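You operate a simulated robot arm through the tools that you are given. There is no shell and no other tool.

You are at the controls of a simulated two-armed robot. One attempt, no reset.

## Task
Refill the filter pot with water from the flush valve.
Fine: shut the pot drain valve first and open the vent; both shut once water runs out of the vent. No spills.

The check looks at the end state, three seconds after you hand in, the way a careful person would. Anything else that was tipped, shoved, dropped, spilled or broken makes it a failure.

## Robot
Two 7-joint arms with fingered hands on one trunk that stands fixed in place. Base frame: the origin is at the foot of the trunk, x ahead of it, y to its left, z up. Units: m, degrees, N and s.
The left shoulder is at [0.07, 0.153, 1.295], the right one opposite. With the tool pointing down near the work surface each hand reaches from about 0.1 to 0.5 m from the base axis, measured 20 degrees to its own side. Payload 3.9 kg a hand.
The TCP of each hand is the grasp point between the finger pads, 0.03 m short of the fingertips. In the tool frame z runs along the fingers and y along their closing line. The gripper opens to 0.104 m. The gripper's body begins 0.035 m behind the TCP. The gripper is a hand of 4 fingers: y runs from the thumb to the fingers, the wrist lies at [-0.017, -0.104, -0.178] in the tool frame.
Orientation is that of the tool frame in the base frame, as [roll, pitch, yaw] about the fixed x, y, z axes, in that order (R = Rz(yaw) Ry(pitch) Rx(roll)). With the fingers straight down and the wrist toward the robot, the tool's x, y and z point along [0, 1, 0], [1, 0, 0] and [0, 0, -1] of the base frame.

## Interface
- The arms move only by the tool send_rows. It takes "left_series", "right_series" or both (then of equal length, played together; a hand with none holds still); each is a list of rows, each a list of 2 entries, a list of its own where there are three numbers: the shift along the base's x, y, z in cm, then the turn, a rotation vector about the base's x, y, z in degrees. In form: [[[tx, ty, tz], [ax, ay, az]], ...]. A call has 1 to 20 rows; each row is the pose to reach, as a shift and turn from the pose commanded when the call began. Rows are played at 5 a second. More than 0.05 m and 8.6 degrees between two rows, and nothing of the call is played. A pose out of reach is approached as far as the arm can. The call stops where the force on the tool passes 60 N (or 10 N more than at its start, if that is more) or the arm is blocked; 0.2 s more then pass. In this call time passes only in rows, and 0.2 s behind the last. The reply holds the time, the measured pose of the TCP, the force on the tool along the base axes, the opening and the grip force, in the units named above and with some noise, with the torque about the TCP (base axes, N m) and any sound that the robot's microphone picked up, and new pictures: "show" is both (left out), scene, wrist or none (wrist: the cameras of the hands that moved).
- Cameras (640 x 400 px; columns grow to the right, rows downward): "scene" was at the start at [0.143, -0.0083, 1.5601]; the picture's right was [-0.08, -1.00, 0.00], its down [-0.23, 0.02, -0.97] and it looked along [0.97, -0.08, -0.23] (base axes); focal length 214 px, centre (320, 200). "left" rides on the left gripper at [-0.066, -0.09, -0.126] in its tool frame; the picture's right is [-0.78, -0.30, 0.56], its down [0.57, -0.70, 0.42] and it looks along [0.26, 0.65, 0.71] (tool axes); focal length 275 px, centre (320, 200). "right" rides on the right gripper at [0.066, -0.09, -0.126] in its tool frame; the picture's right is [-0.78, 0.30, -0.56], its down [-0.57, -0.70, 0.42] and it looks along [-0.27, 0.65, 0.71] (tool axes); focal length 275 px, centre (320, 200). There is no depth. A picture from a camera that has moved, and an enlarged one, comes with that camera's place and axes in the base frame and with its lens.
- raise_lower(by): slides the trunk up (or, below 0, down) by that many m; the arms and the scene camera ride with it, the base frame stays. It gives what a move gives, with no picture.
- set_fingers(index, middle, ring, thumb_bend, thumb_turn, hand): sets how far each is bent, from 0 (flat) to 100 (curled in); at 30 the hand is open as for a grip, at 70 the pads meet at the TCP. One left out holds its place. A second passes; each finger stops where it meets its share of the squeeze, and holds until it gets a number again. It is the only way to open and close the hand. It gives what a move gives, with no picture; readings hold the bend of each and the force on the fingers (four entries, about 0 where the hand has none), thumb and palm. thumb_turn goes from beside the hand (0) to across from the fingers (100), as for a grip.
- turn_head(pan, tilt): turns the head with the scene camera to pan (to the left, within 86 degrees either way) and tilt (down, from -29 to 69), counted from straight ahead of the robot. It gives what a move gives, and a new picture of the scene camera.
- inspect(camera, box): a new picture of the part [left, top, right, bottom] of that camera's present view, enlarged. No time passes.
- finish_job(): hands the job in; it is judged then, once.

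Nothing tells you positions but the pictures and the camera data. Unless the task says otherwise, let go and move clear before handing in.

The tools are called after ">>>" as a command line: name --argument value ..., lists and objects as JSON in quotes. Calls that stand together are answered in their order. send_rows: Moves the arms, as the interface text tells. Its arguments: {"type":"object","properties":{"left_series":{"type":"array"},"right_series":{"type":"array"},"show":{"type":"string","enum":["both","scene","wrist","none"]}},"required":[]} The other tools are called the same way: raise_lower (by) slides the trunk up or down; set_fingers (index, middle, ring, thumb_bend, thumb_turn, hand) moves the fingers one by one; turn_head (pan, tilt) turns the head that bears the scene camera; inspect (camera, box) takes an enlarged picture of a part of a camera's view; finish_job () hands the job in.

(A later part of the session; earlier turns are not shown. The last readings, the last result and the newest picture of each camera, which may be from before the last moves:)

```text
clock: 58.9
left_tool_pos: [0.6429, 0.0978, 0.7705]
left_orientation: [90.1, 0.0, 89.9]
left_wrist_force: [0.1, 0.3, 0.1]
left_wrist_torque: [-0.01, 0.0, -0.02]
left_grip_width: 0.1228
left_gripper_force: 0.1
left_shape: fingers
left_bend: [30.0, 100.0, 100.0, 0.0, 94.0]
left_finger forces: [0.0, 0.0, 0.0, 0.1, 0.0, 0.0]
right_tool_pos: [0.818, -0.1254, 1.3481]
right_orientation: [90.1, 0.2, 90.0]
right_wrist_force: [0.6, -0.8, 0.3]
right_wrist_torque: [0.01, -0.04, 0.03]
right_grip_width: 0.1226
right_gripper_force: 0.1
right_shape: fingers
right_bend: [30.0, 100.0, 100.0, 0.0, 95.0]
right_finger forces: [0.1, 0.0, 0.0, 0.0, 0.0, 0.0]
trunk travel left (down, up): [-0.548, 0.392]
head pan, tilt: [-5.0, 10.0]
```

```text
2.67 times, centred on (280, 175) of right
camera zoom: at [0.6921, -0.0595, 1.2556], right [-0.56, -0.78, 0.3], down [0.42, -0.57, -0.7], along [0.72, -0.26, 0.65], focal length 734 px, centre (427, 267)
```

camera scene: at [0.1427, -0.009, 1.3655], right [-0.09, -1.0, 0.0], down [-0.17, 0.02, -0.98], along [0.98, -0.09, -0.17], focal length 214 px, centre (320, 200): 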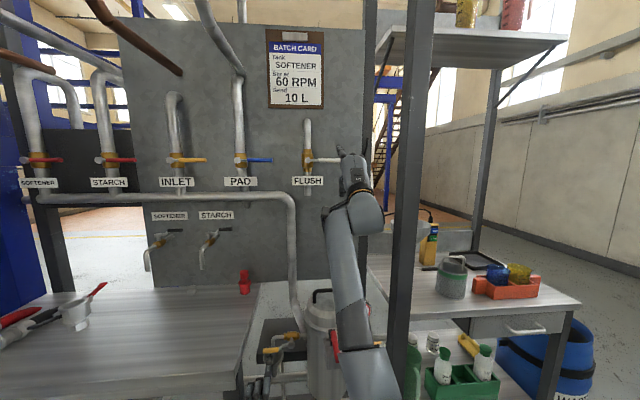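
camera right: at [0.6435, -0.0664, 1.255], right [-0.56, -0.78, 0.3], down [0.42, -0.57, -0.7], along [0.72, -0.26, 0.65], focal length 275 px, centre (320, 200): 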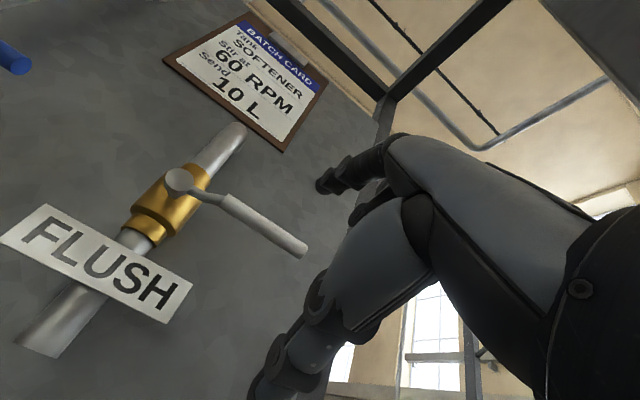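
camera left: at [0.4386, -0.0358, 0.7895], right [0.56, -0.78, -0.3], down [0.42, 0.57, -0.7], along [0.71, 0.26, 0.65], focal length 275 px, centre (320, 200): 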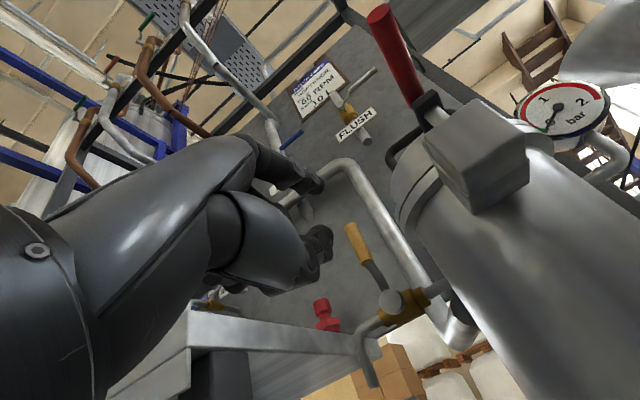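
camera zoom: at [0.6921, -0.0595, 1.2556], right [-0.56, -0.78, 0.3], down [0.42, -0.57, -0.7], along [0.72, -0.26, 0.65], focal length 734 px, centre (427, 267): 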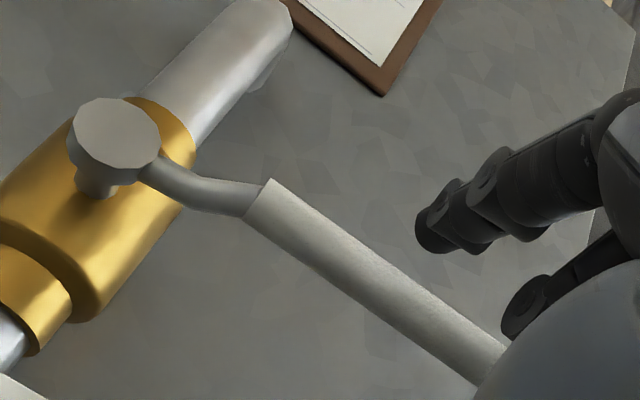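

The index is above the flush lever. I'll lower it to rest on the lever, then close the thumb underneath so I can shut the valve instantly if anything leaks.

>>> send_rows --right_series '[[[0, 0, -0.8], [0, 0, 0]], [[0, 0, -1.5], [0, 0, 0]], [[0, 0, -2.0], [0, 0, 0]]]' --show "none"

>>> set_fingers --hand "right" --thumb_bend 75 --thumb_turn 100

>>> inspect --camera "scene" --box '[280, 125, 408, 205]'

>>> inspect --camera "right" --box '[160, 100, 400, 250]'

```text
clock: 59.7
left_tool_pos: [0.6426, 0.0993, 0.7696]
left_orientation: [90.2, 0.0, 89.8]
left_wrist_force: [-1.1, -0.2, -0.9]
left_wrist_torque: [0.0, -0.04, 0.03]
left_grip_width: 0.123
left_gripper_force: 0.1
left_shape: fingers
left_bend: [30.0, 100.0, 100.0, 0.0, 94.0]
left_finger forces: [0.1, 0.0, 0.0, 0.0, 0.0, 0.1]
right_tool_pos: [0.8173, -0.1252, 1.3269]
right_orientation: [90.0, 0.2, 90.0]
right_wrist_force: [0.0, 0.5, 0.1]
right_wrist_torque: [0.01, 0.0, -0.02]
right_grip_width: 0.1231
right_gripper_force: 0.2
right_shape: fingers
right_bend: [30.0, 100.0, 100.0, 0.0, 95.0]
right_finger forces: [0.6, 0.1, 0.0, 0.1, 0.0, 0.0]
trunk travel left (down, up): [-0.548, 0.392]
head pan, tilt: [-5.0, 10.0]
```

```text
clock: 60.7
left_tool_pos: [0.6435, 0.0995, 0.7704]
left_orientation: [90.2, 0.0, 89.9]
left_wrist_force: [1.1, 0.2, 0.2]
left_wrist_torque: [0.04, 0.01, 0.03]
left_grip_width: 0.1229
left_gripper_force: 0.0
left_shape: fingers
left_bend: [30.0, 100.0, 100.0, 0.0, 94.0]
left_finger forces: [0.1, 0.0, 0.1, 0.1, 0.1, 0.0]
right_tool_pos: [0.8173, -0.1262, 1.3287]
right_orientation: [90.0, 0.1, 90.0]
right_wrist_force: [-0.5, -0.4, 1.9]
right_wrist_torque: [0.0, -0.04, 0.0]
right_grip_width: 0.045
right_gripper_force: 0.4
right_shape: fingers
right_bend: [30.0, 100.0, 100.0, 75.0, 100.0]
right_finger forces: [0.9, 0.1, 0.1, 0.1, 0.1, 0.1]
trunk travel left (down, up): [-0.548, 0.392]
head pan, tilt: [-5.0, 10.0]
```

```text
5.00 times, centred on (344, 165) of scene
camera zoom: at [0.1423, -0.009, 1.3656], right [-0.09, -1.0, 0.0], down [-0.17, 0.02, -0.98], along [0.98, -0.09, -0.17], focal length 1072 px, centre (200, 375)
```

zoom: 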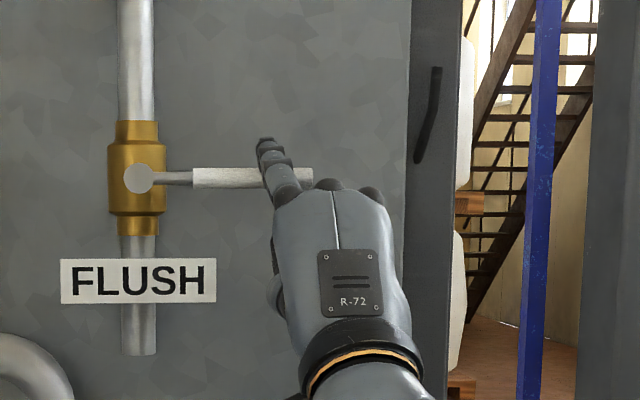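

```text
2.67 times, centred on (280, 175) of right
camera zoom: at [0.6918, -0.0598, 1.2359], right [-0.56, -0.78, 0.3], down [0.42, -0.57, -0.7], along [0.71, -0.26, 0.65], focal length 734 px, centre (427, 267)
```

zoom: 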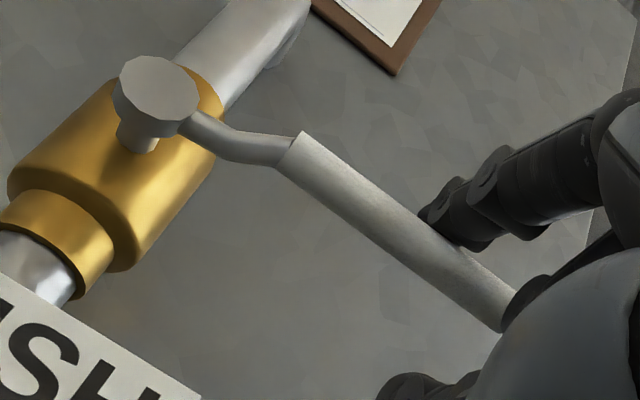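

>>> turn_head --pan 0 --tilt 24

>>> send_rows --right_series '[[[0, -0.1, -0.8], [0, 0, 0]], [[0, -0.15, -1.6], [0, 0, 0]], [[0, -0.1, -2.4], [0, 0, 0]]]' --show "scene"

>>> inspect --camera "scene" --box '[280, 70, 408, 150]'

>>> inspect --camera "scene" --box '[256, 230, 384, 310]'

```text
clock: 61.4
left_tool_pos: [0.6421, 0.0983, 0.7703]
left_orientation: [90.1, 0.0, 89.9]
left_wrist_force: [-0.1, -0.6, 0.6]
left_wrist_torque: [0.0, 0.0, -0.05]
left_grip_width: 0.1227
left_gripper_force: 0.0
left_shape: fingers
left_bend: [30.0, 100.0, 100.0, 0.0, 94.0]
left_finger forces: [0.0, 0.0, 0.1, 0.1, 0.1, 0.1]
right_tool_pos: [0.8169, -0.1255, 1.3279]
right_orientation: [90.1, 0.2, 90.1]
right_wrist_force: [-0.6, 0.1, 0.9]
right_wrist_torque: [0.04, -0.01, -0.01]
right_grip_width: 0.0454
right_gripper_force: 0.5
right_shape: fingers
right_bend: [30.0, 100.0, 100.0, 75.0, 100.0]
right_finger forces: [0.8, 0.0, 0.1, 0.0, 0.0, 0.0]
trunk travel left (down, up): [-0.548, 0.392]
head pan, tilt: [0.0, 24.0]
camera scene: at [0.1421, -0.001, 1.343], right [0.0, -1.0, 0.0], down [-0.41, 0.0, -0.91], along [0.91, 0.0, -0.41], focal length 214 px, centre (320, 200)
```

scene: 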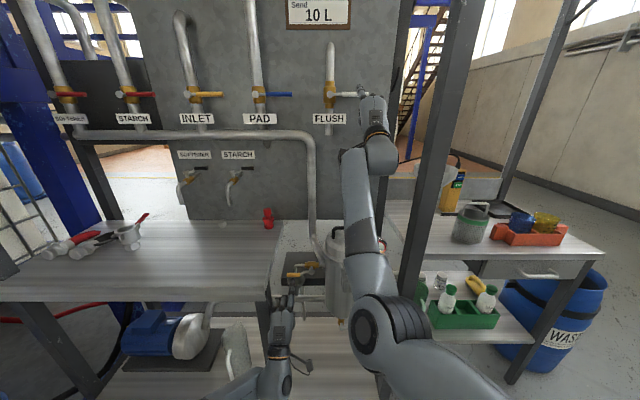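

```text
clock: 62.2
left_tool_pos: [0.6418, 0.099, 0.771]
left_orientation: [90.0, 0.0, 90.0]
left_wrist_force: [0.6, 0.0, -0.5]
left_wrist_torque: [0.0, -0.01, -0.01]
left_grip_width: 0.1232
left_gripper_force: 0.1
left_shape: fingers
left_bend: [30.0, 100.0, 100.0, 0.0, 94.0]
left_finger forces: [0.1, 0.0, 0.1, 0.1, 0.0, 0.0]
right_tool_pos: [0.8129, -0.1262, 1.3082]
right_orientation: [89.7, 0.1, 89.9]
right_wrist_force: [0.3, -1.4, 15.3]
right_wrist_torque: [0.27, -0.21, -0.02]
right_grip_width: 0.058
right_gripper_force: 6.0
right_shape: fingers
right_bend: [23.0, 100.0, 100.0, 75.0, 100.0]
right_finger forces: [12.2, 0.0, 0.0, 0.1, 0.0, 0.0]
trunk travel left (down, up): [-0.548, 0.392]
head pan, tilt: [0.0, 24.0]
camera scene: at [0.1392, -0.0009, 1.3434], right [0.0, -1.0, 0.0], down [-0.4, 0.0, -0.91], along [0.91, 0.0, -0.4], focal length 214 px, centre (320, 200)
```

scene: 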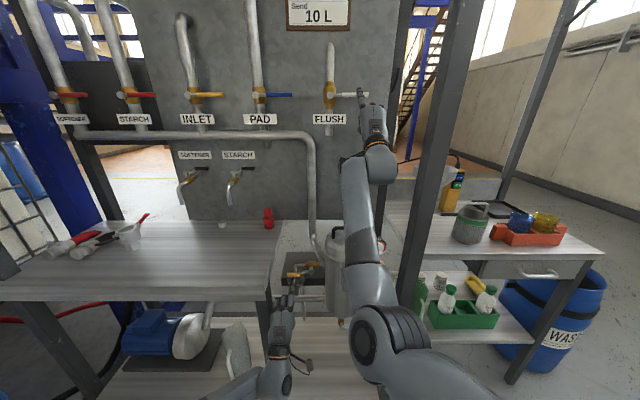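

```text
5.00 times, centred on (344, 110) of scene
camera zoom: at [0.1392, -0.0009, 1.3434], right [0.0, -1.0, 0.0], down [-0.4, 0.0, -0.91], along [0.91, 0.0, -0.4], focal length 1072 px, centre (200, 650)
```

zoom: 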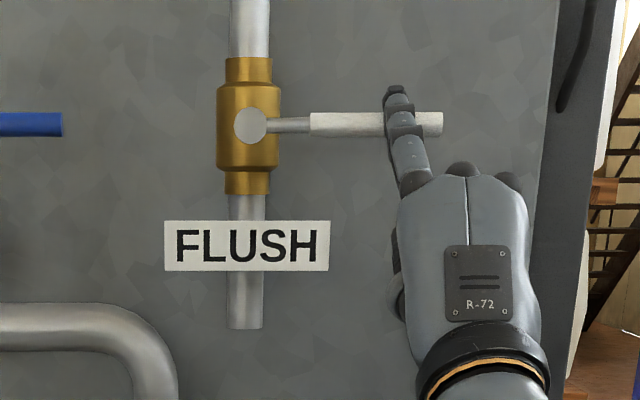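

```text
5.00 times, centred on (320, 270) of scene
camera zoom: at [0.1392, -0.0009, 1.3434], right [0.0, -1.0, 0.0], down [-0.4, 0.0, -0.91], along [0.91, 0.0, -0.4], focal length 1072 px, centre (320, -150)
```

zoom: 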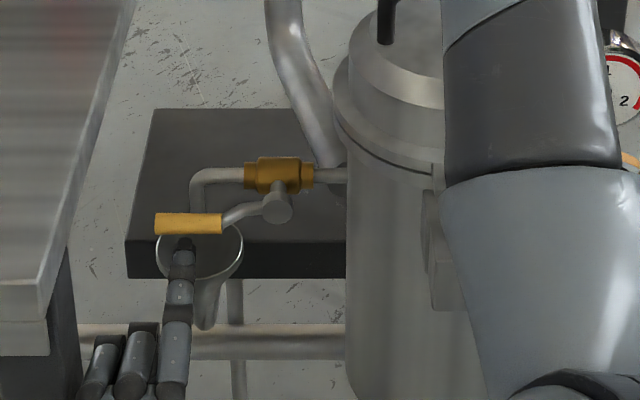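

The lever is firm against a stop when pushed down (15 N with no movement), so this valve must open upward. I'll release and lift the lever with the thumb instead, with the index staying above to shut it.

>>> send_rows --right_series '[[[0, 0.1, 1.2], [0, 0, 0]], [[0, 0.1, 2.4], [0, 0, 0]], [[0.5, 0.3, 3.2], [0, 0, 0]], [[1, 0.5, 4], [0, 0, 0]], [[1, 0.5, 4.6], [0, 0, 0]]]' --show "none"

>>> inspect --camera "scene" --box '[280, 60, 408, 140]'

>>> inspect --camera "right" --box '[160, 120, 400, 270]'

```text
clock: 63.4
left_tool_pos: [0.6422, 0.0993, 0.7701]
left_orientation: [90.1, 0.0, 90.0]
left_wrist_force: [0.1, -0.2, 0.4]
left_wrist_torque: [-0.01, 0.02, -0.03]
left_grip_width: 0.1228
left_gripper_force: 0.0
left_shape: fingers
left_bend: [30.0, 100.0, 100.0, 0.0, 94.0]
left_finger forces: [0.0, 0.0, 0.0, 0.1, 0.0, 0.0]
right_tool_pos: [0.8275, -0.1213, 1.3495]
right_orientation: [90.1, 0.2, 90.0]
right_wrist_force: [0.0, -0.4, -0.1]
right_wrist_torque: [0.0, 0.02, -0.01]
right_grip_width: 0.0446
right_gripper_force: 0.1
right_shape: fingers
right_bend: [30.0, 100.0, 100.0, 75.0, 100.0]
right_finger forces: [0.0, 0.0, 0.0, 0.0, 0.0, 0.0]
trunk travel left (down, up): [-0.548, 0.392]
head pan, tilt: [0.0, 24.0]
```

```text
5.00 times, centred on (344, 100) of scene
camera zoom: at [0.1423, -0.0009, 1.3428], right [0.0, -1.0, 0.0], down [-0.41, 0.0, -0.91], along [0.91, 0.0, -0.41], focal length 1072 px, centre (200, 700)
```

zoom: 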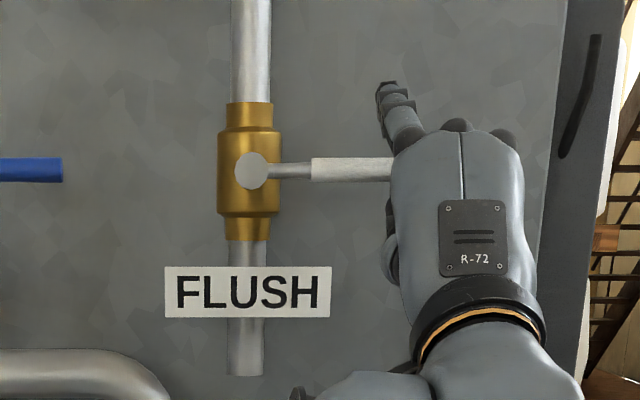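

```text
2.67 times, centred on (280, 195) of right
camera zoom: at [0.7018, -0.0558, 1.2577], right [-0.56, -0.78, 0.3], down [0.42, -0.57, -0.7], along [0.72, -0.26, 0.65], focal length 734 px, centre (427, 213)
```

zoom: 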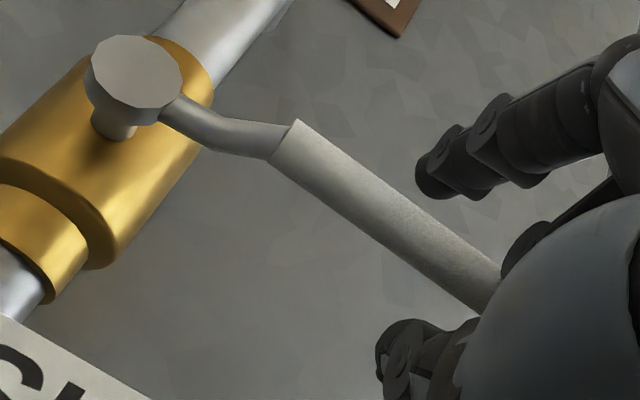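

>>> send_rows --right_series '[[[0, 0, 0.6], [0, 0, 0]], [[0, 0, 1.2], [0, 0, 0]], [[0, 0, 1.8], [0, 0, 0]]]' --show "none"

>>> inspect --camera "scene" --box '[280, 60, 408, 140]'

>>> inspect --camera "right" --box '[160, 120, 400, 270]'

```text
clock: 64.2
left_tool_pos: [0.6428, 0.0987, 0.7696]
left_orientation: [90.1, 0.0, 90.0]
left_wrist_force: [-1.3, 0.1, 0.6]
left_wrist_torque: [-0.02, -0.04, -0.03]
left_grip_width: 0.1229
left_gripper_force: 0.1
left_shape: fingers
left_bend: [30.0, 100.0, 100.0, 0.0, 94.0]
left_finger forces: [0.0, 0.0, 0.1, 0.1, 0.1, 0.0]
right_tool_pos: [0.8286, -0.1207, 1.3666]
right_orientation: [90.2, 0.1, 90.2]
right_wrist_force: [-0.7, -0.4, -3.1]
right_wrist_torque: [0.0, -0.01, -0.02]
right_grip_width: 0.047
right_gripper_force: 1.1
right_shape: fingers
right_bend: [30.0, 100.0, 100.0, 74.0, 100.0]
right_finger forces: [0.0, 0.1, 0.0, 0.1, 2.7, 0.0]
trunk travel left (down, up): [-0.548, 0.392]
head pan, tilt: [0.0, 24.0]
```

```text
5.00 times, centred on (344, 100) of scene
camera zoom: at [0.143, -0.0011, 1.3427], right [0.0, -1.0, 0.0], down [-0.41, 0.0, -0.91], along [0.91, 0.0, -0.41], focal length 1072 px, centre (200, 700)
```

zoom: 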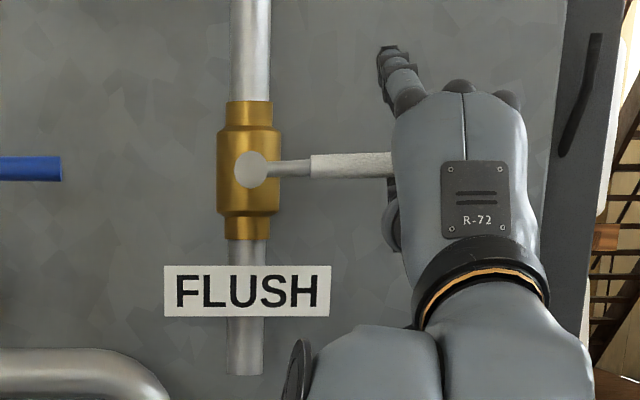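

```text
2.67 times, centred on (280, 195) of right
camera zoom: at [0.7024, -0.0556, 1.2747], right [-0.55, -0.78, 0.3], down [0.42, -0.57, -0.7], along [0.72, -0.26, 0.65], focal length 734 px, centre (427, 213)
```

zoom: 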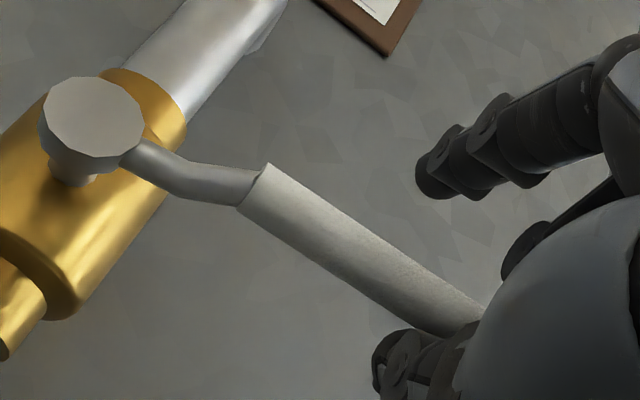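

The lever is lifting with about 3 N, so the valve opens upward. I'll open it a bit more and check for water at the stub and the vent.

>>> send_rows --right_series '[[[0, 0, 0.7], [0, 0, 0]], [[0, 0, 1.4], [0, 0, 0]], [[0, 0.1, 2.1], [0, 0, 0]]]' --show "none"

>>> inspect --camera "scene" --box '[280, 50, 440, 150]'

>>> inspect --camera "scene" --box '[256, 230, 384, 310]'

```text
clock: 65.0
left_tool_pos: [0.6437, 0.099, 0.7698]
left_orientation: [90.1, 0.0, 90.1]
left_wrist_force: [-0.4, 1.0, -0.4]
left_wrist_torque: [-0.03, -0.01, 0.0]
left_grip_width: 0.1229
left_gripper_force: 0.1
left_shape: fingers
left_bend: [30.0, 100.0, 100.0, 0.0, 94.0]
left_finger forces: [0.1, 0.1, 0.0, 0.1, 0.0, 0.0]
right_tool_pos: [0.8288, -0.1199, 1.3879]
right_orientation: [90.1, 0.2, 90.1]
right_wrist_force: [0.2, 0.7, -2.8]
right_wrist_torque: [0.01, 0.01, 0.0]
right_grip_width: 0.0474
right_gripper_force: 1.3
right_shape: fingers
right_bend: [30.0, 100.0, 100.0, 74.0, 100.0]
right_finger forces: [0.0, 0.0, 0.0, 0.1, 2.2, 0.1]
trunk travel left (down, up): [-0.548, 0.392]
head pan, tilt: [0.0, 24.0]
```

```text
4.00 times, centred on (360, 100) of scene
camera zoom: at [0.1431, -0.0007, 1.3428], right [0.0, -1.0, 0.0], down [-0.41, 0.0, -0.91], along [0.91, 0.0, -0.41], focal length 858 px, centre (160, 600)
```

zoom: 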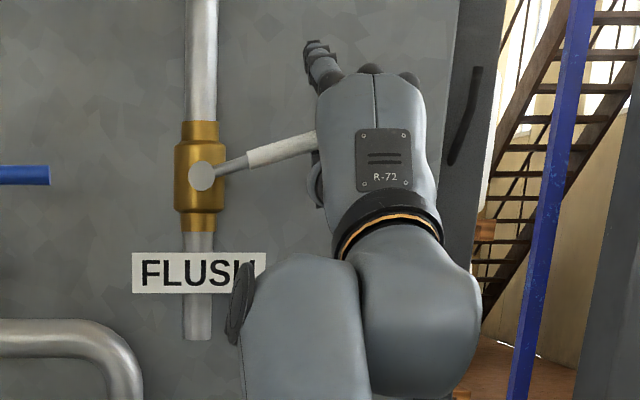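

```text
5.00 times, centred on (320, 270) of scene
camera zoom: at [0.1431, -0.0007, 1.3428], right [0.0, -1.0, 0.0], down [-0.41, 0.0, -0.91], along [0.91, 0.0, -0.41], focal length 1072 px, centre (320, -150)
```

zoom: 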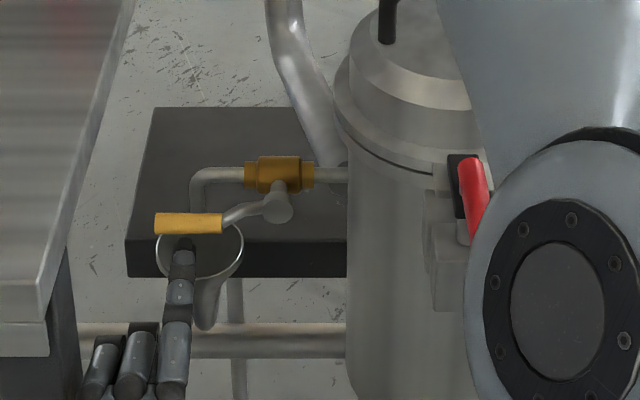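

>>> inspect --camera "scene" --box '[0, 0, 640, 400]'

>>> inspect --camera "left" --box '[0, 0, 640, 400]'

>>> inspect --camera "right" --box '[0, 0, 640, 400]'

```text
1.00 times, centred on (320, 200) of scene (not enlarged: the box is as wide or as high as the picture)
camera zoom: at [0.1431, -0.0007, 1.3428], right [0.0, -1.0, 0.0], down [-0.41, 0.0, -0.91], along [0.91, 0.0, -0.41], focal length 214 px, centre (320, 200)
```

zoom: 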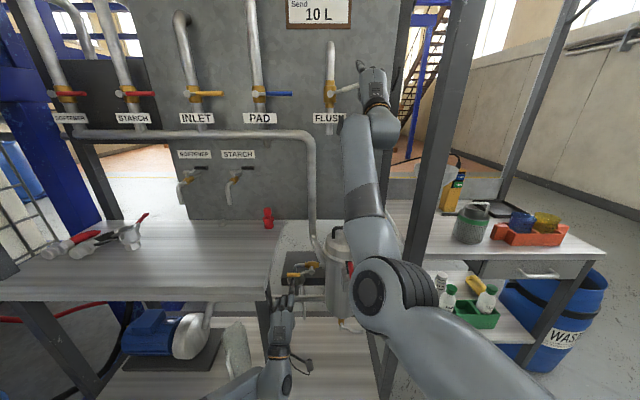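

```text
1.00 times, centred on (320, 200) of left (not enlarged: the box is as wide or as high as the picture)
camera zoom: at [0.5176, 0.0328, 0.6803], right [0.56, -0.78, -0.3], down [0.42, 0.57, -0.7], along [0.72, 0.26, 0.65], focal length 275 px, centre (320, 200)
```

zoom: 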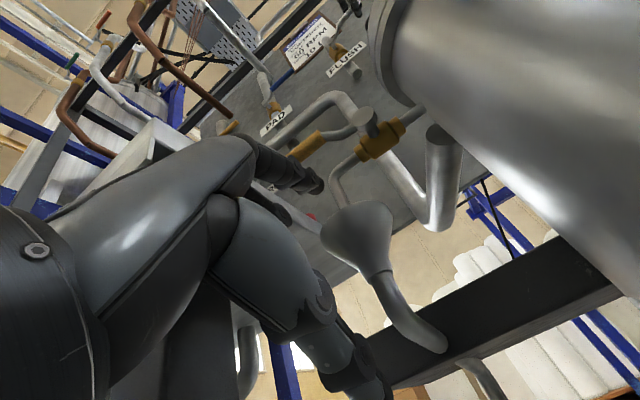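

```text
1.00 times, centred on (320, 200) of right (not enlarged: the box is as wide or as high as the picture)
camera zoom: at [0.7026, -0.0547, 1.2963], right [-0.56, -0.78, 0.3], down [0.42, -0.57, -0.7], along [0.72, -0.26, 0.65], focal length 275 px, centre (320, 200)
```

zoom: 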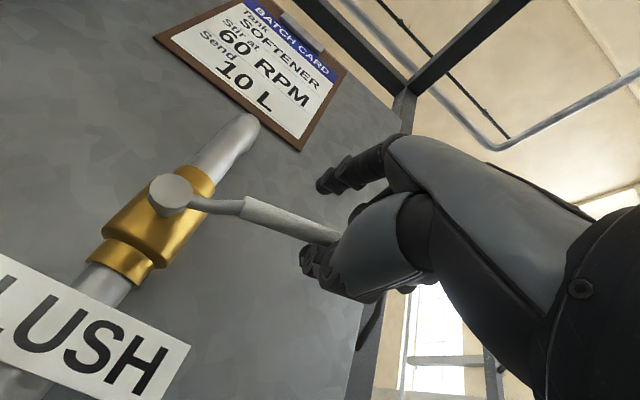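

No leak at the stub and nothing disturbed. I'll open further, to about 45°.

>>> send_rows --right_series '[[[0, 0.2, 0.8], [0, 0, 0]], [[0, 0.45, 1.5], [0, 0, 0]], [[0, 0.75, 2.2], [0, 0, 0]], [[0, 1.1, 2.9], [0, 0, 0]], [[0, 1.5, 3.5], [0, 0, 0]]]' --show "none"

>>> inspect --camera "scene" --box '[280, 40, 440, 140]'

>>> inspect --camera "scene" --box '[256, 230, 384, 310]'

>>> inspect --camera "left" --box '[240, 0, 560, 200]'

```text
clock: 66.2
left_tool_pos: [0.643, 0.0992, 0.7709]
left_orientation: [90.1, 0.0, 89.9]
left_wrist_force: [-0.5, 0.7, -0.3]
left_wrist_torque: [-0.02, -0.02, 0.0]
left_grip_width: 0.1228
left_gripper_force: 0.1
left_shape: fingers
left_bend: [30.0, 100.0, 100.0, 0.0, 94.0]
left_finger forces: [0.0, 0.1, 0.0, 0.1, 0.1, 0.1]
right_tool_pos: [0.8279, -0.1062, 1.4233]
right_orientation: [90.2, 0.1, 89.9]
right_wrist_force: [2.2, -0.2, -2.0]
right_wrist_torque: [-0.05, 0.01, 0.04]
right_grip_width: 0.0478
right_gripper_force: 1.5
right_shape: fingers
right_bend: [30.0, 100.0, 100.0, 74.0, 100.0]
right_finger forces: [0.0, 0.0, 0.0, 0.0, 2.6, 0.0]
trunk travel left (down, up): [-0.548, 0.392]
head pan, tilt: [0.0, 24.0]
```

```text
4.00 times, centred on (360, 90) of scene
camera zoom: at [0.1432, -0.0011, 1.3428], right [0.0, -1.0, 0.0], down [-0.41, 0.0, -0.91], along [0.91, 0.0, -0.41], focal length 858 px, centre (160, 640)
```

zoom: 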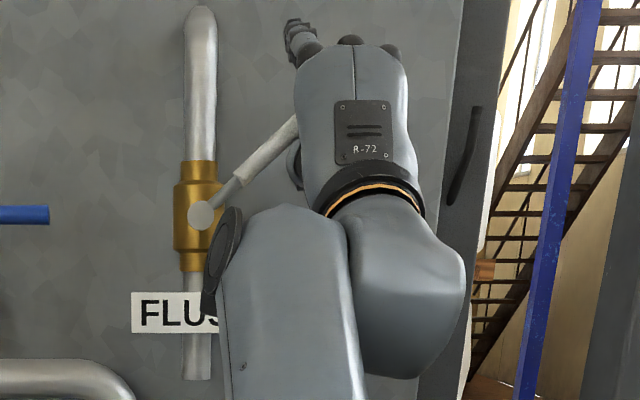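

```text
5.00 times, centred on (320, 270) of scene
camera zoom: at [0.1432, -0.0011, 1.3428], right [0.0, -1.0, 0.0], down [-0.41, 0.0, -0.91], along [0.91, 0.0, -0.41], focal length 1072 px, centre (320, -150)
```

zoom: 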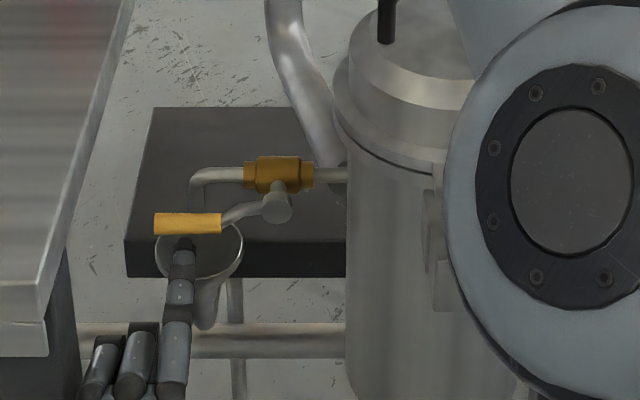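

```text
2.00 times, centred on (400, 100) of left
camera zoom: at [0.5177, 0.0325, 0.6803], right [0.56, -0.78, -0.3], down [0.42, 0.57, -0.7], along [0.72, 0.26, 0.65], focal length 551 px, centre (160, 400)
```

zoom: 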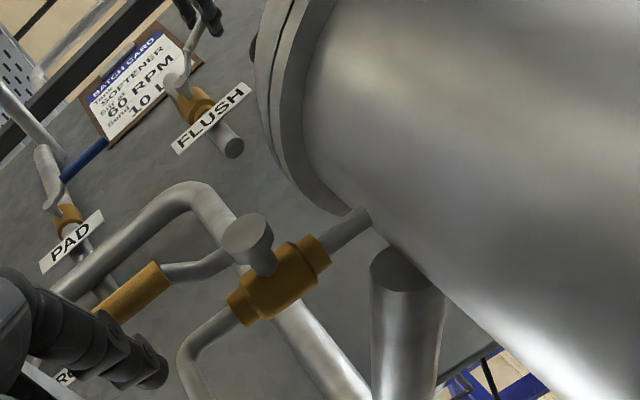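

The flush lever is at about 45° and there's still no leak at the stub. I'll hold and listen and watch for the vent to run.

>>> send_rows --right_series '[[[0, 0, 0], [0, 0, 0]], [[0, 0, 0], [0, 0, 0]], [[0, 0, 0], [0, 0, 0]], [[0, 0, 0], [0, 0, 0]], [[0, 0, 0], [0, 0, 0]]]' --show "none"

>>> inspect --camera "scene" --box '[256, 230, 384, 310]'

>>> inspect --camera "left" --box '[240, 0, 640, 250]'

```text
clock: 67.4
left_tool_pos: [0.6433, 0.0981, 0.7688]
left_orientation: [90.2, 0.0, 90.0]
left_wrist_force: [0.2, 0.0, -0.6]
left_wrist_torque: [-0.02, 0.01, 0.02]
left_grip_width: 0.1232
left_gripper_force: 0.1
left_shape: fingers
left_bend: [30.0, 100.0, 100.0, 0.0, 94.0]
left_finger forces: [0.0, 0.0, 0.0, 0.0, 0.0, 0.1]
right_tool_pos: [0.828, -0.1045, 1.4224]
right_orientation: [90.1, 0.1, 90.1]
right_wrist_force: [1.2, -0.6, -1.0]
right_wrist_torque: [-0.02, -0.01, 0.02]
right_grip_width: 0.0473
right_gripper_force: 1.1
right_shape: fingers
right_bend: [30.0, 100.0, 100.0, 74.0, 100.0]
right_finger forces: [0.1, 0.0, 0.0, 0.0, 2.1, 0.1]
trunk travel left (down, up): [-0.548, 0.392]
head pan, tilt: [0.0, 24.0]
```

```text
5.00 times, centred on (320, 270) of scene
camera zoom: at [0.1432, -0.0011, 1.3427], right [0.0, -1.0, 0.0], down [-0.41, 0.0, -0.91], along [0.91, 0.0, -0.41], focal length 1072 px, centre (320, -150)
```

zoom: 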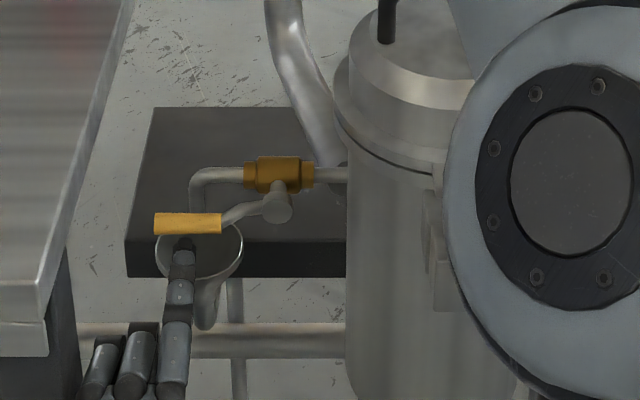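

```text
1.60 times, centred on (440, 125) of left
camera zoom: at [0.5176, 0.0326, 0.6803], right [0.56, -0.78, -0.3], down [0.42, 0.57, -0.7], along [0.72, 0.26, 0.65], focal length 440 px, centre (128, 320)
```

zoom: 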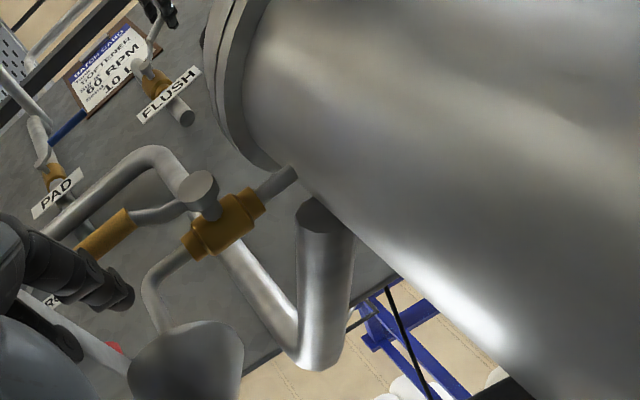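

>>> send_rows --left_series '[[[-2.5, 0, 0], [0, 0, 0]], [[-5, 0, 0], [0, 0, 0]], [[-7, 0, 0], [0, 0, 0]], [[-7, 0, 0], [0, 0, 0]], [[-7, 0, 0], [0, 0, 0]], [[-7, 0, 0], [0, 0, 0]], [[-7, 0, 0], [0, 0, 0]], [[-7, 0, 0], [0, 0, 0]], [[-7, 0, 0], [0, 0, 0]], [[-7, 0, 0], [0, 0, 0]]]' --show "scene"

>>> inspect --camera "scene" --box '[264, 230, 360, 290]'

>>> inspect --camera "scene" --box '[280, 40, 440, 140]'

>>> inspect --camera "left" --box '[240, 0, 640, 250]'

```text
clock: 69.6
left_tool_pos: [0.5732, 0.0985, 0.7702]
left_orientation: [90.2, 0.0, 89.9]
left_wrist_force: [1.0, 0.0, -0.6]
left_wrist_torque: [-0.02, -0.01, -0.04]
left_grip_width: 0.1228
left_gripper_force: 0.0
left_shape: fingers
left_bend: [30.0, 100.0, 100.0, 0.0, 94.0]
left_finger forces: [0.1, 0.0, 0.0, 0.0, 0.0, 0.1]
right_tool_pos: [0.8281, -0.1046, 1.4232]
right_orientation: [90.1, 0.1, 90.2]
right_wrist_force: [1.3, 0.1, -2.1]
right_wrist_torque: [0.0, 0.01, -0.01]
right_grip_width: 0.0467
right_gripper_force: 1.3
right_shape: fingers
right_bend: [30.0, 100.0, 100.0, 74.0, 100.0]
right_finger forces: [0.1, 0.0, 0.0, 0.0, 1.6, 0.0]
trunk travel left (down, up): [-0.548, 0.392]
head pan, tilt: [0.0, 24.0]
camera scene: at [0.1431, -0.0011, 1.3428], right [0.0, -1.0, 0.0], down [-0.41, 0.0, -0.91], along [0.91, 0.0, -0.41], focal length 214 px, centre (320, 200)
```

scene: 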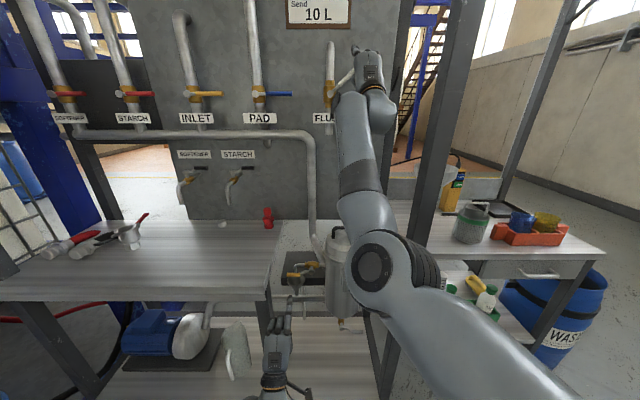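

```text
6.67 times, centred on (312, 260) of scene
camera zoom: at [0.1431, -0.0011, 1.3428], right [0.0, -1.0, 0.0], down [-0.41, 0.0, -0.91], along [0.91, 0.0, -0.41], focal length 1430 px, centre (373, -200)
```

zoom: 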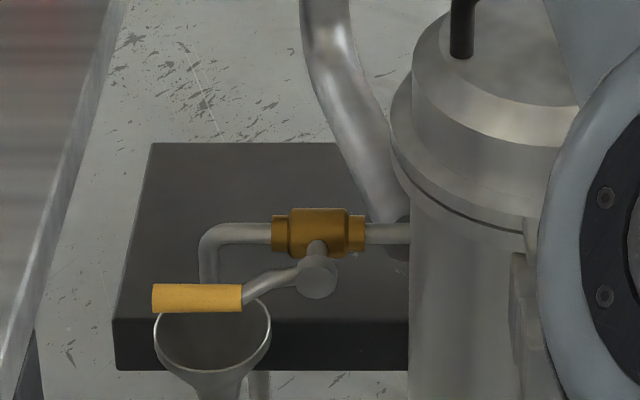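

```text
4.00 times, centred on (360, 90) of scene
camera zoom: at [0.1431, -0.0011, 1.3428], right [0.0, -1.0, 0.0], down [-0.41, 0.0, -0.91], along [0.91, 0.0, -0.41], focal length 858 px, centre (160, 640)
```

zoom: 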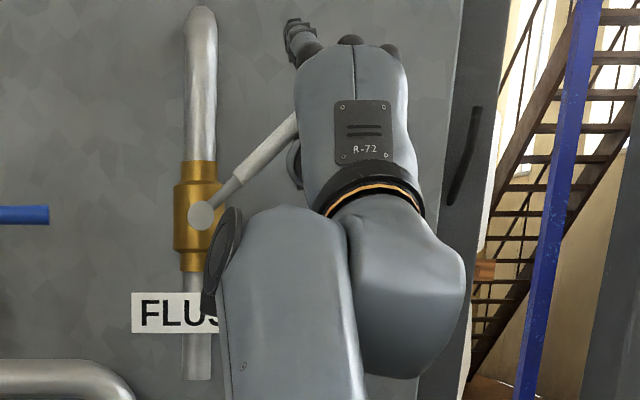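

```text
1.60 times, centred on (440, 125) of left
camera zoom: at [0.448, 0.0324, 0.6804], right [0.56, -0.78, -0.3], down [0.42, 0.57, -0.7], along [0.72, 0.26, 0.65], focal length 440 px, centre (128, 320)
```

zoom: 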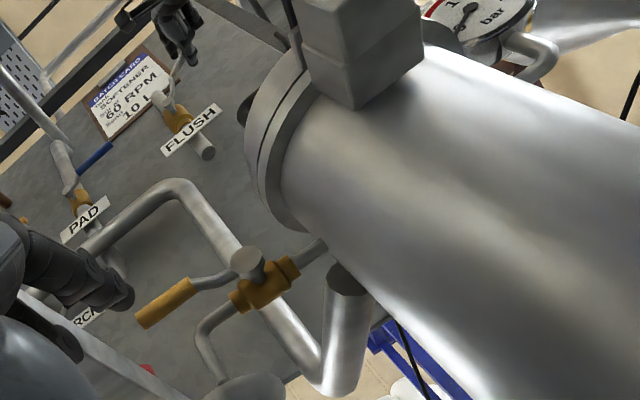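

Nothing at the vent yet, the pot is presumably still filling. I'll keep waiting in short holds.

>>> send_rows --right_series '[[[0, 0, 0], [0, 0, 0]], [[0, 0, 0], [0, 0, 0]], [[0, 0, 0], [0, 0, 0]], [[0, 0, 0], [0, 0, 0]], [[0, 0, 0], [0, 0, 0]], [[0, 0, 0], [0, 0, 0]], [[0, 0, 0], [0, 0, 0]], [[0, 0, 0], [0, 0, 0]], [[0, 0, 0], [0, 0, 0]], [[0, 0, 0], [0, 0, 0]], [[0, 0, 0], [0, 0, 0]], [[0, 0, 0], [0, 0, 0]], [[0, 0, 0], [0, 0, 0]], [[0, 0, 0], [0, 0, 0]], [[0, 0, 0], [0, 0, 0]]]' --show "none"

>>> inspect --camera "scene" --box '[264, 230, 360, 290]'

>>> inspect --camera "left" --box '[240, 0, 640, 250]'

```text
clock: 72.8
left_tool_pos: [0.5741, 0.0984, 0.7694]
left_orientation: [90.1, 0.0, 90.0]
left_wrist_force: [-0.9, -0.2, -0.3]
left_wrist_torque: [0.0, 0.0, 0.03]
left_grip_width: 0.1227
left_gripper_force: 0.0
left_shape: fingers
left_bend: [30.0, 100.0, 100.0, 0.0, 94.0]
left_finger forces: [0.0, 0.0, 0.0, 0.0, 0.0, 0.0]
right_tool_pos: [0.8285, -0.1058, 1.4237]
right_orientation: [90.1, 0.1, 90.1]
right_wrist_force: [1.2, 0.0, -0.3]
right_wrist_torque: [0.0, 0.01, 0.01]
right_grip_width: 0.0461
right_gripper_force: 0.5
right_shape: fingers
right_bend: [30.0, 100.0, 100.0, 74.0, 100.0]
right_finger forces: [0.1, 0.0, 0.0, 0.0, 1.4, 0.0]
trunk travel left (down, up): [-0.548, 0.392]
head pan, tilt: [0.0, 24.0]
```

```text
6.67 times, centred on (312, 260) of scene
camera zoom: at [0.143, -0.001, 1.3428], right [0.0, -1.0, 0.0], down [-0.41, 0.0, -0.91], along [0.91, 0.0, -0.41], focal length 1430 px, centre (373, -200)
```

zoom: 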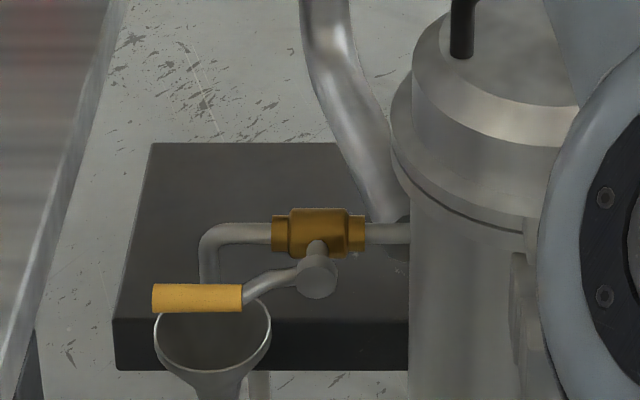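

```text
1.60 times, centred on (440, 125) of left
camera zoom: at [0.448, 0.0325, 0.6804], right [0.56, -0.78, -0.3], down [0.42, 0.57, -0.7], along [0.72, 0.26, 0.65], focal length 440 px, centre (128, 320)
```

zoom: 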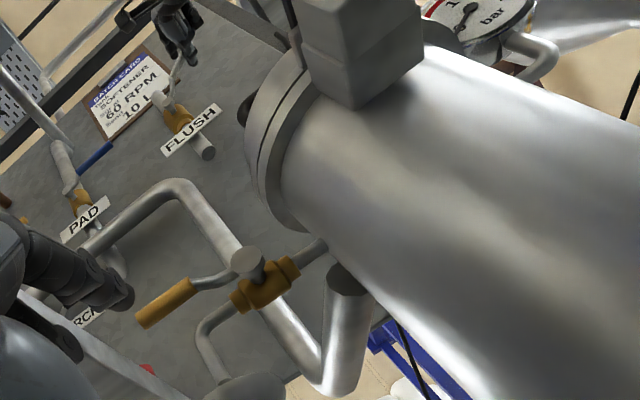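

Still nothing, so 45° may pass little or no water. I'll swing the lever on toward fully open (vertical).

>>> send_rows --right_series '[[[0, 0.7, 0.9], [0, 0, 0]], [[0, 1.5, 1.7], [0, 0, 0]], [[0, 2.1, 2.2], [0, 0, 0]], [[0, 2.7, 2.6], [0, 0, 0]], [[0, 3.4, 2.95], [0, 0, 0]], [[0, 4.06, 3.26], [0, 0, 0]], [[0, 4.6, 3.45], [0, 0, 0]]]' --show "none"

>>> inspect --camera "scene" --box '[280, 40, 440, 140]'

>>> inspect --camera "scene" --box '[264, 230, 360, 290]'

>>> inspect --camera "right" --box '[0, 0, 640, 400]'

>>> inspect --camera "left" --box '[240, 0, 640, 250]'

```text
clock: 74.6
left_tool_pos: [0.5715, 0.0994, 0.7706]
left_orientation: [90.0, 0.0, 90.2]
left_wrist_force: [-0.3, 0.6, 0.2]
left_wrist_torque: [-0.05, 0.0, 0.02]
left_grip_width: 0.1226
left_gripper_force: 0.1
left_shape: fingers
left_bend: [30.0, 100.0, 100.0, 0.0, 94.0]
left_finger forces: [0.1, 0.1, 0.0, 0.0, 0.1, 0.0]
right_tool_pos: [0.8529, -0.0939, 1.4076]
right_orientation: [93.8, 0.2, 87.3]
right_wrist_force: [-10.1, -1.7, -0.3]
right_wrist_torque: [0.04, -0.36, 0.06]
right_grip_width: 0.0472
right_gripper_force: 7.8
right_shape: fingers
right_bend: [28.0, 100.0, 100.0, 75.0, 100.0]
right_finger forces: [7.4, 8.7, 0.0, 0.0, 0.1, 0.1]
trunk travel left (down, up): [-0.548, 0.392]
head pan, tilt: [0.0, 24.0]
stopped in row 7 (right hand): the arm was blocked; the commanded pose is now the measured one
```

```text
4.00 times, centred on (360, 90) of scene
camera zoom: at [0.1393, -0.0002, 1.3431], right [0.0, -1.0, 0.0], down [-0.4, 0.0, -0.91], along [0.91, 0.0, -0.4], focal length 858 px, centre (160, 640)
```

zoom: 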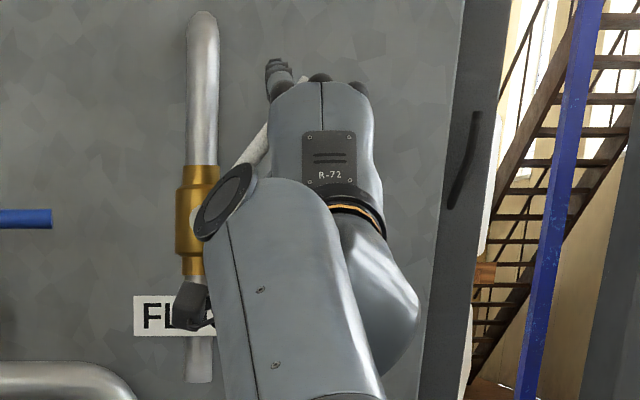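

```text
6.67 times, centred on (312, 260) of scene
camera zoom: at [0.1393, -0.0002, 1.3431], right [0.0, -1.0, 0.0], down [-0.4, 0.0, -0.91], along [0.91, 0.0, -0.4], focal length 1430 px, centre (373, -200)
```

zoom: 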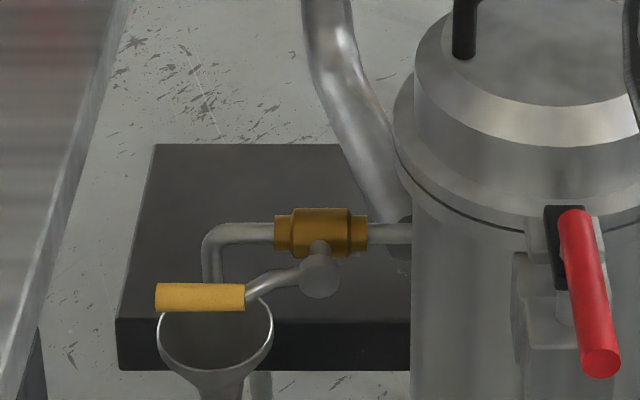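

```text
1.00 times, centred on (320, 200) of right (not enlarged: the box is as wide or as high as the picture)
camera zoom: at [0.7244, -0.0225, 1.3236], right [-0.57, -0.75, 0.33], down [0.35, -0.59, -0.73], along [0.74, -0.3, 0.6], focal length 275 px, centre (320, 200)
```

zoom: 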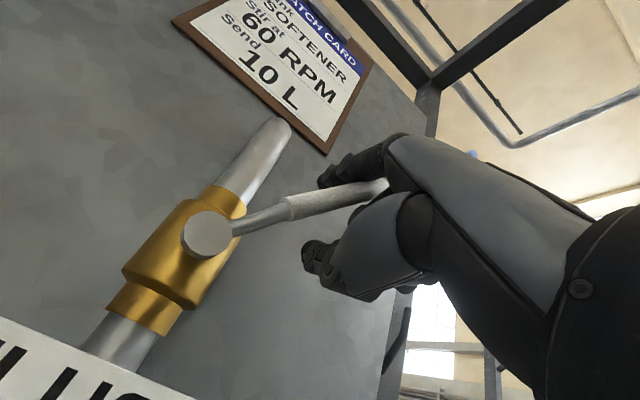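

```text
1.60 times, centred on (440, 125) of left
camera zoom: at [0.4462, 0.0334, 0.6815], right [0.56, -0.78, -0.3], down [0.42, 0.57, -0.7], along [0.71, 0.27, 0.65], focal length 440 px, centre (128, 320)
```

zoom: 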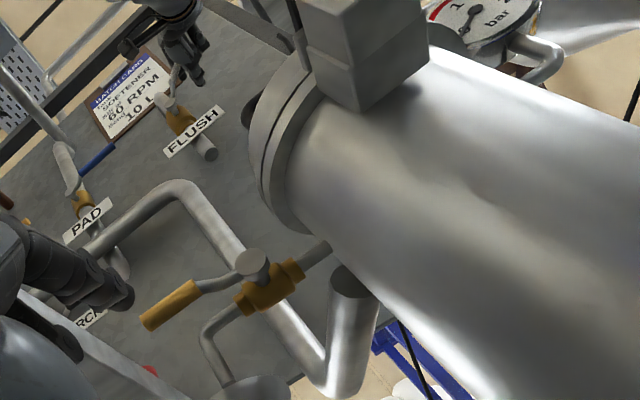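

The arm reached a limit and the lever tip wedged against the finger base (about 10 N). I'll ease back to the previous good pose before trying a better posture.

>>> send_rows --right_series '[[[-1, -0.2, 0.2], [0, -1, 0.7]], [[-2, -0.6, 0.6], [0, -2, 1.4]], [[-2.6, -1, 1.1], [0, -3, 2]], [[-2.6, -1.2, 1.5], [0, -3.8, 2.7]]]' --show "none"

>>> inspect --camera "scene" --box '[280, 40, 440, 140]'

>>> inspect --camera "right" --box '[0, 0, 640, 400]'

>>> inspect --camera "scene" --box '[0, 0, 640, 400]'

```text
clock: 75.6
left_tool_pos: [0.573, 0.099, 0.7694]
left_orientation: [90.0, 0.0, 90.0]
left_wrist_force: [-0.2, -0.1, -0.5]
left_wrist_torque: [0.0, -0.01, 0.05]
left_grip_width: 0.123
left_gripper_force: 0.1
left_shape: fingers
left_bend: [30.0, 100.0, 100.0, 0.0, 94.0]
left_finger forces: [0.0, 0.1, 0.0, 0.0, 0.1, 0.0]
right_tool_pos: [0.8297, -0.1014, 1.4194]
right_orientation: [90.1, 0.3, 90.5]
right_wrist_force: [0.6, 0.4, 0.0]
right_wrist_torque: [-0.01, -0.01, -0.01]
right_grip_width: 0.0448
right_gripper_force: 0.2
right_shape: fingers
right_bend: [30.0, 100.0, 100.0, 75.0, 100.0]
right_finger forces: [0.0, 0.1, 0.0, 0.0, 0.1, 0.0]
trunk travel left (down, up): [-0.548, 0.392]
head pan, tilt: [0.0, 24.0]
```

```text
4.00 times, centred on (360, 90) of scene
camera zoom: at [0.1424, -0.002, 1.3429], right [0.0, -1.0, 0.0], down [-0.41, 0.0, -0.91], along [0.91, 0.0, -0.41], focal length 858 px, centre (160, 640)
```

zoom: 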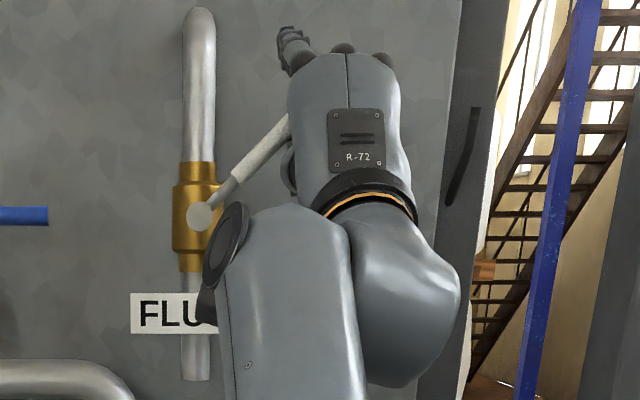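

```text
1.00 times, centred on (320, 200) of right (not enlarged: the box is as wide or as high as the picture)
camera zoom: at [0.7026, -0.0374, 1.328], right [-0.55, -0.78, 0.3], down [0.43, -0.57, -0.7], along [0.72, -0.26, 0.65], focal length 275 px, centre (320, 200)
```

zoom: 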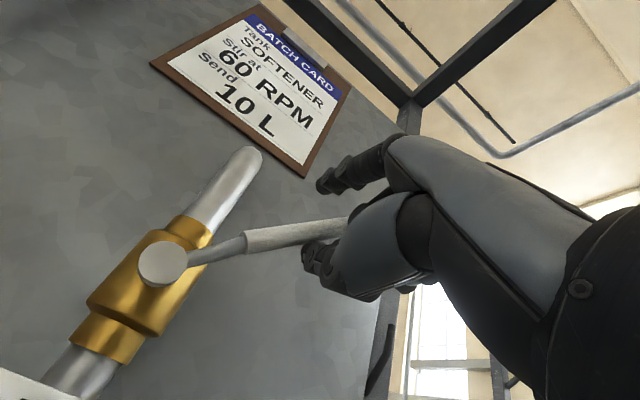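

```text
1.00 times, centred on (320, 200) of scene (not enlarged: the box is as wide or as high as the picture)
camera zoom: at [0.1424, -0.002, 1.3429], right [0.0, -1.0, 0.0], down [-0.41, 0.0, -0.91], along [0.91, 0.0, -0.41], focal length 214 px, centre (320, 200)
```

zoom: 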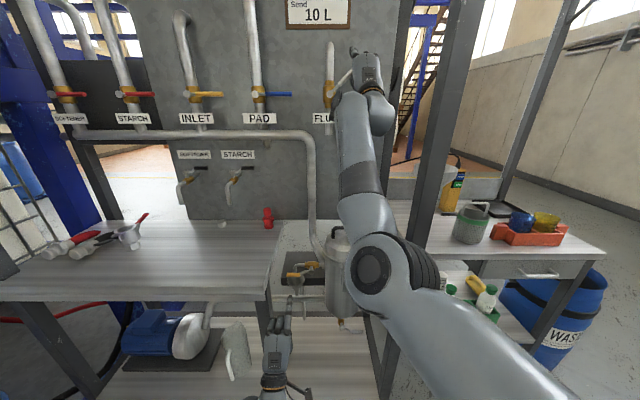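

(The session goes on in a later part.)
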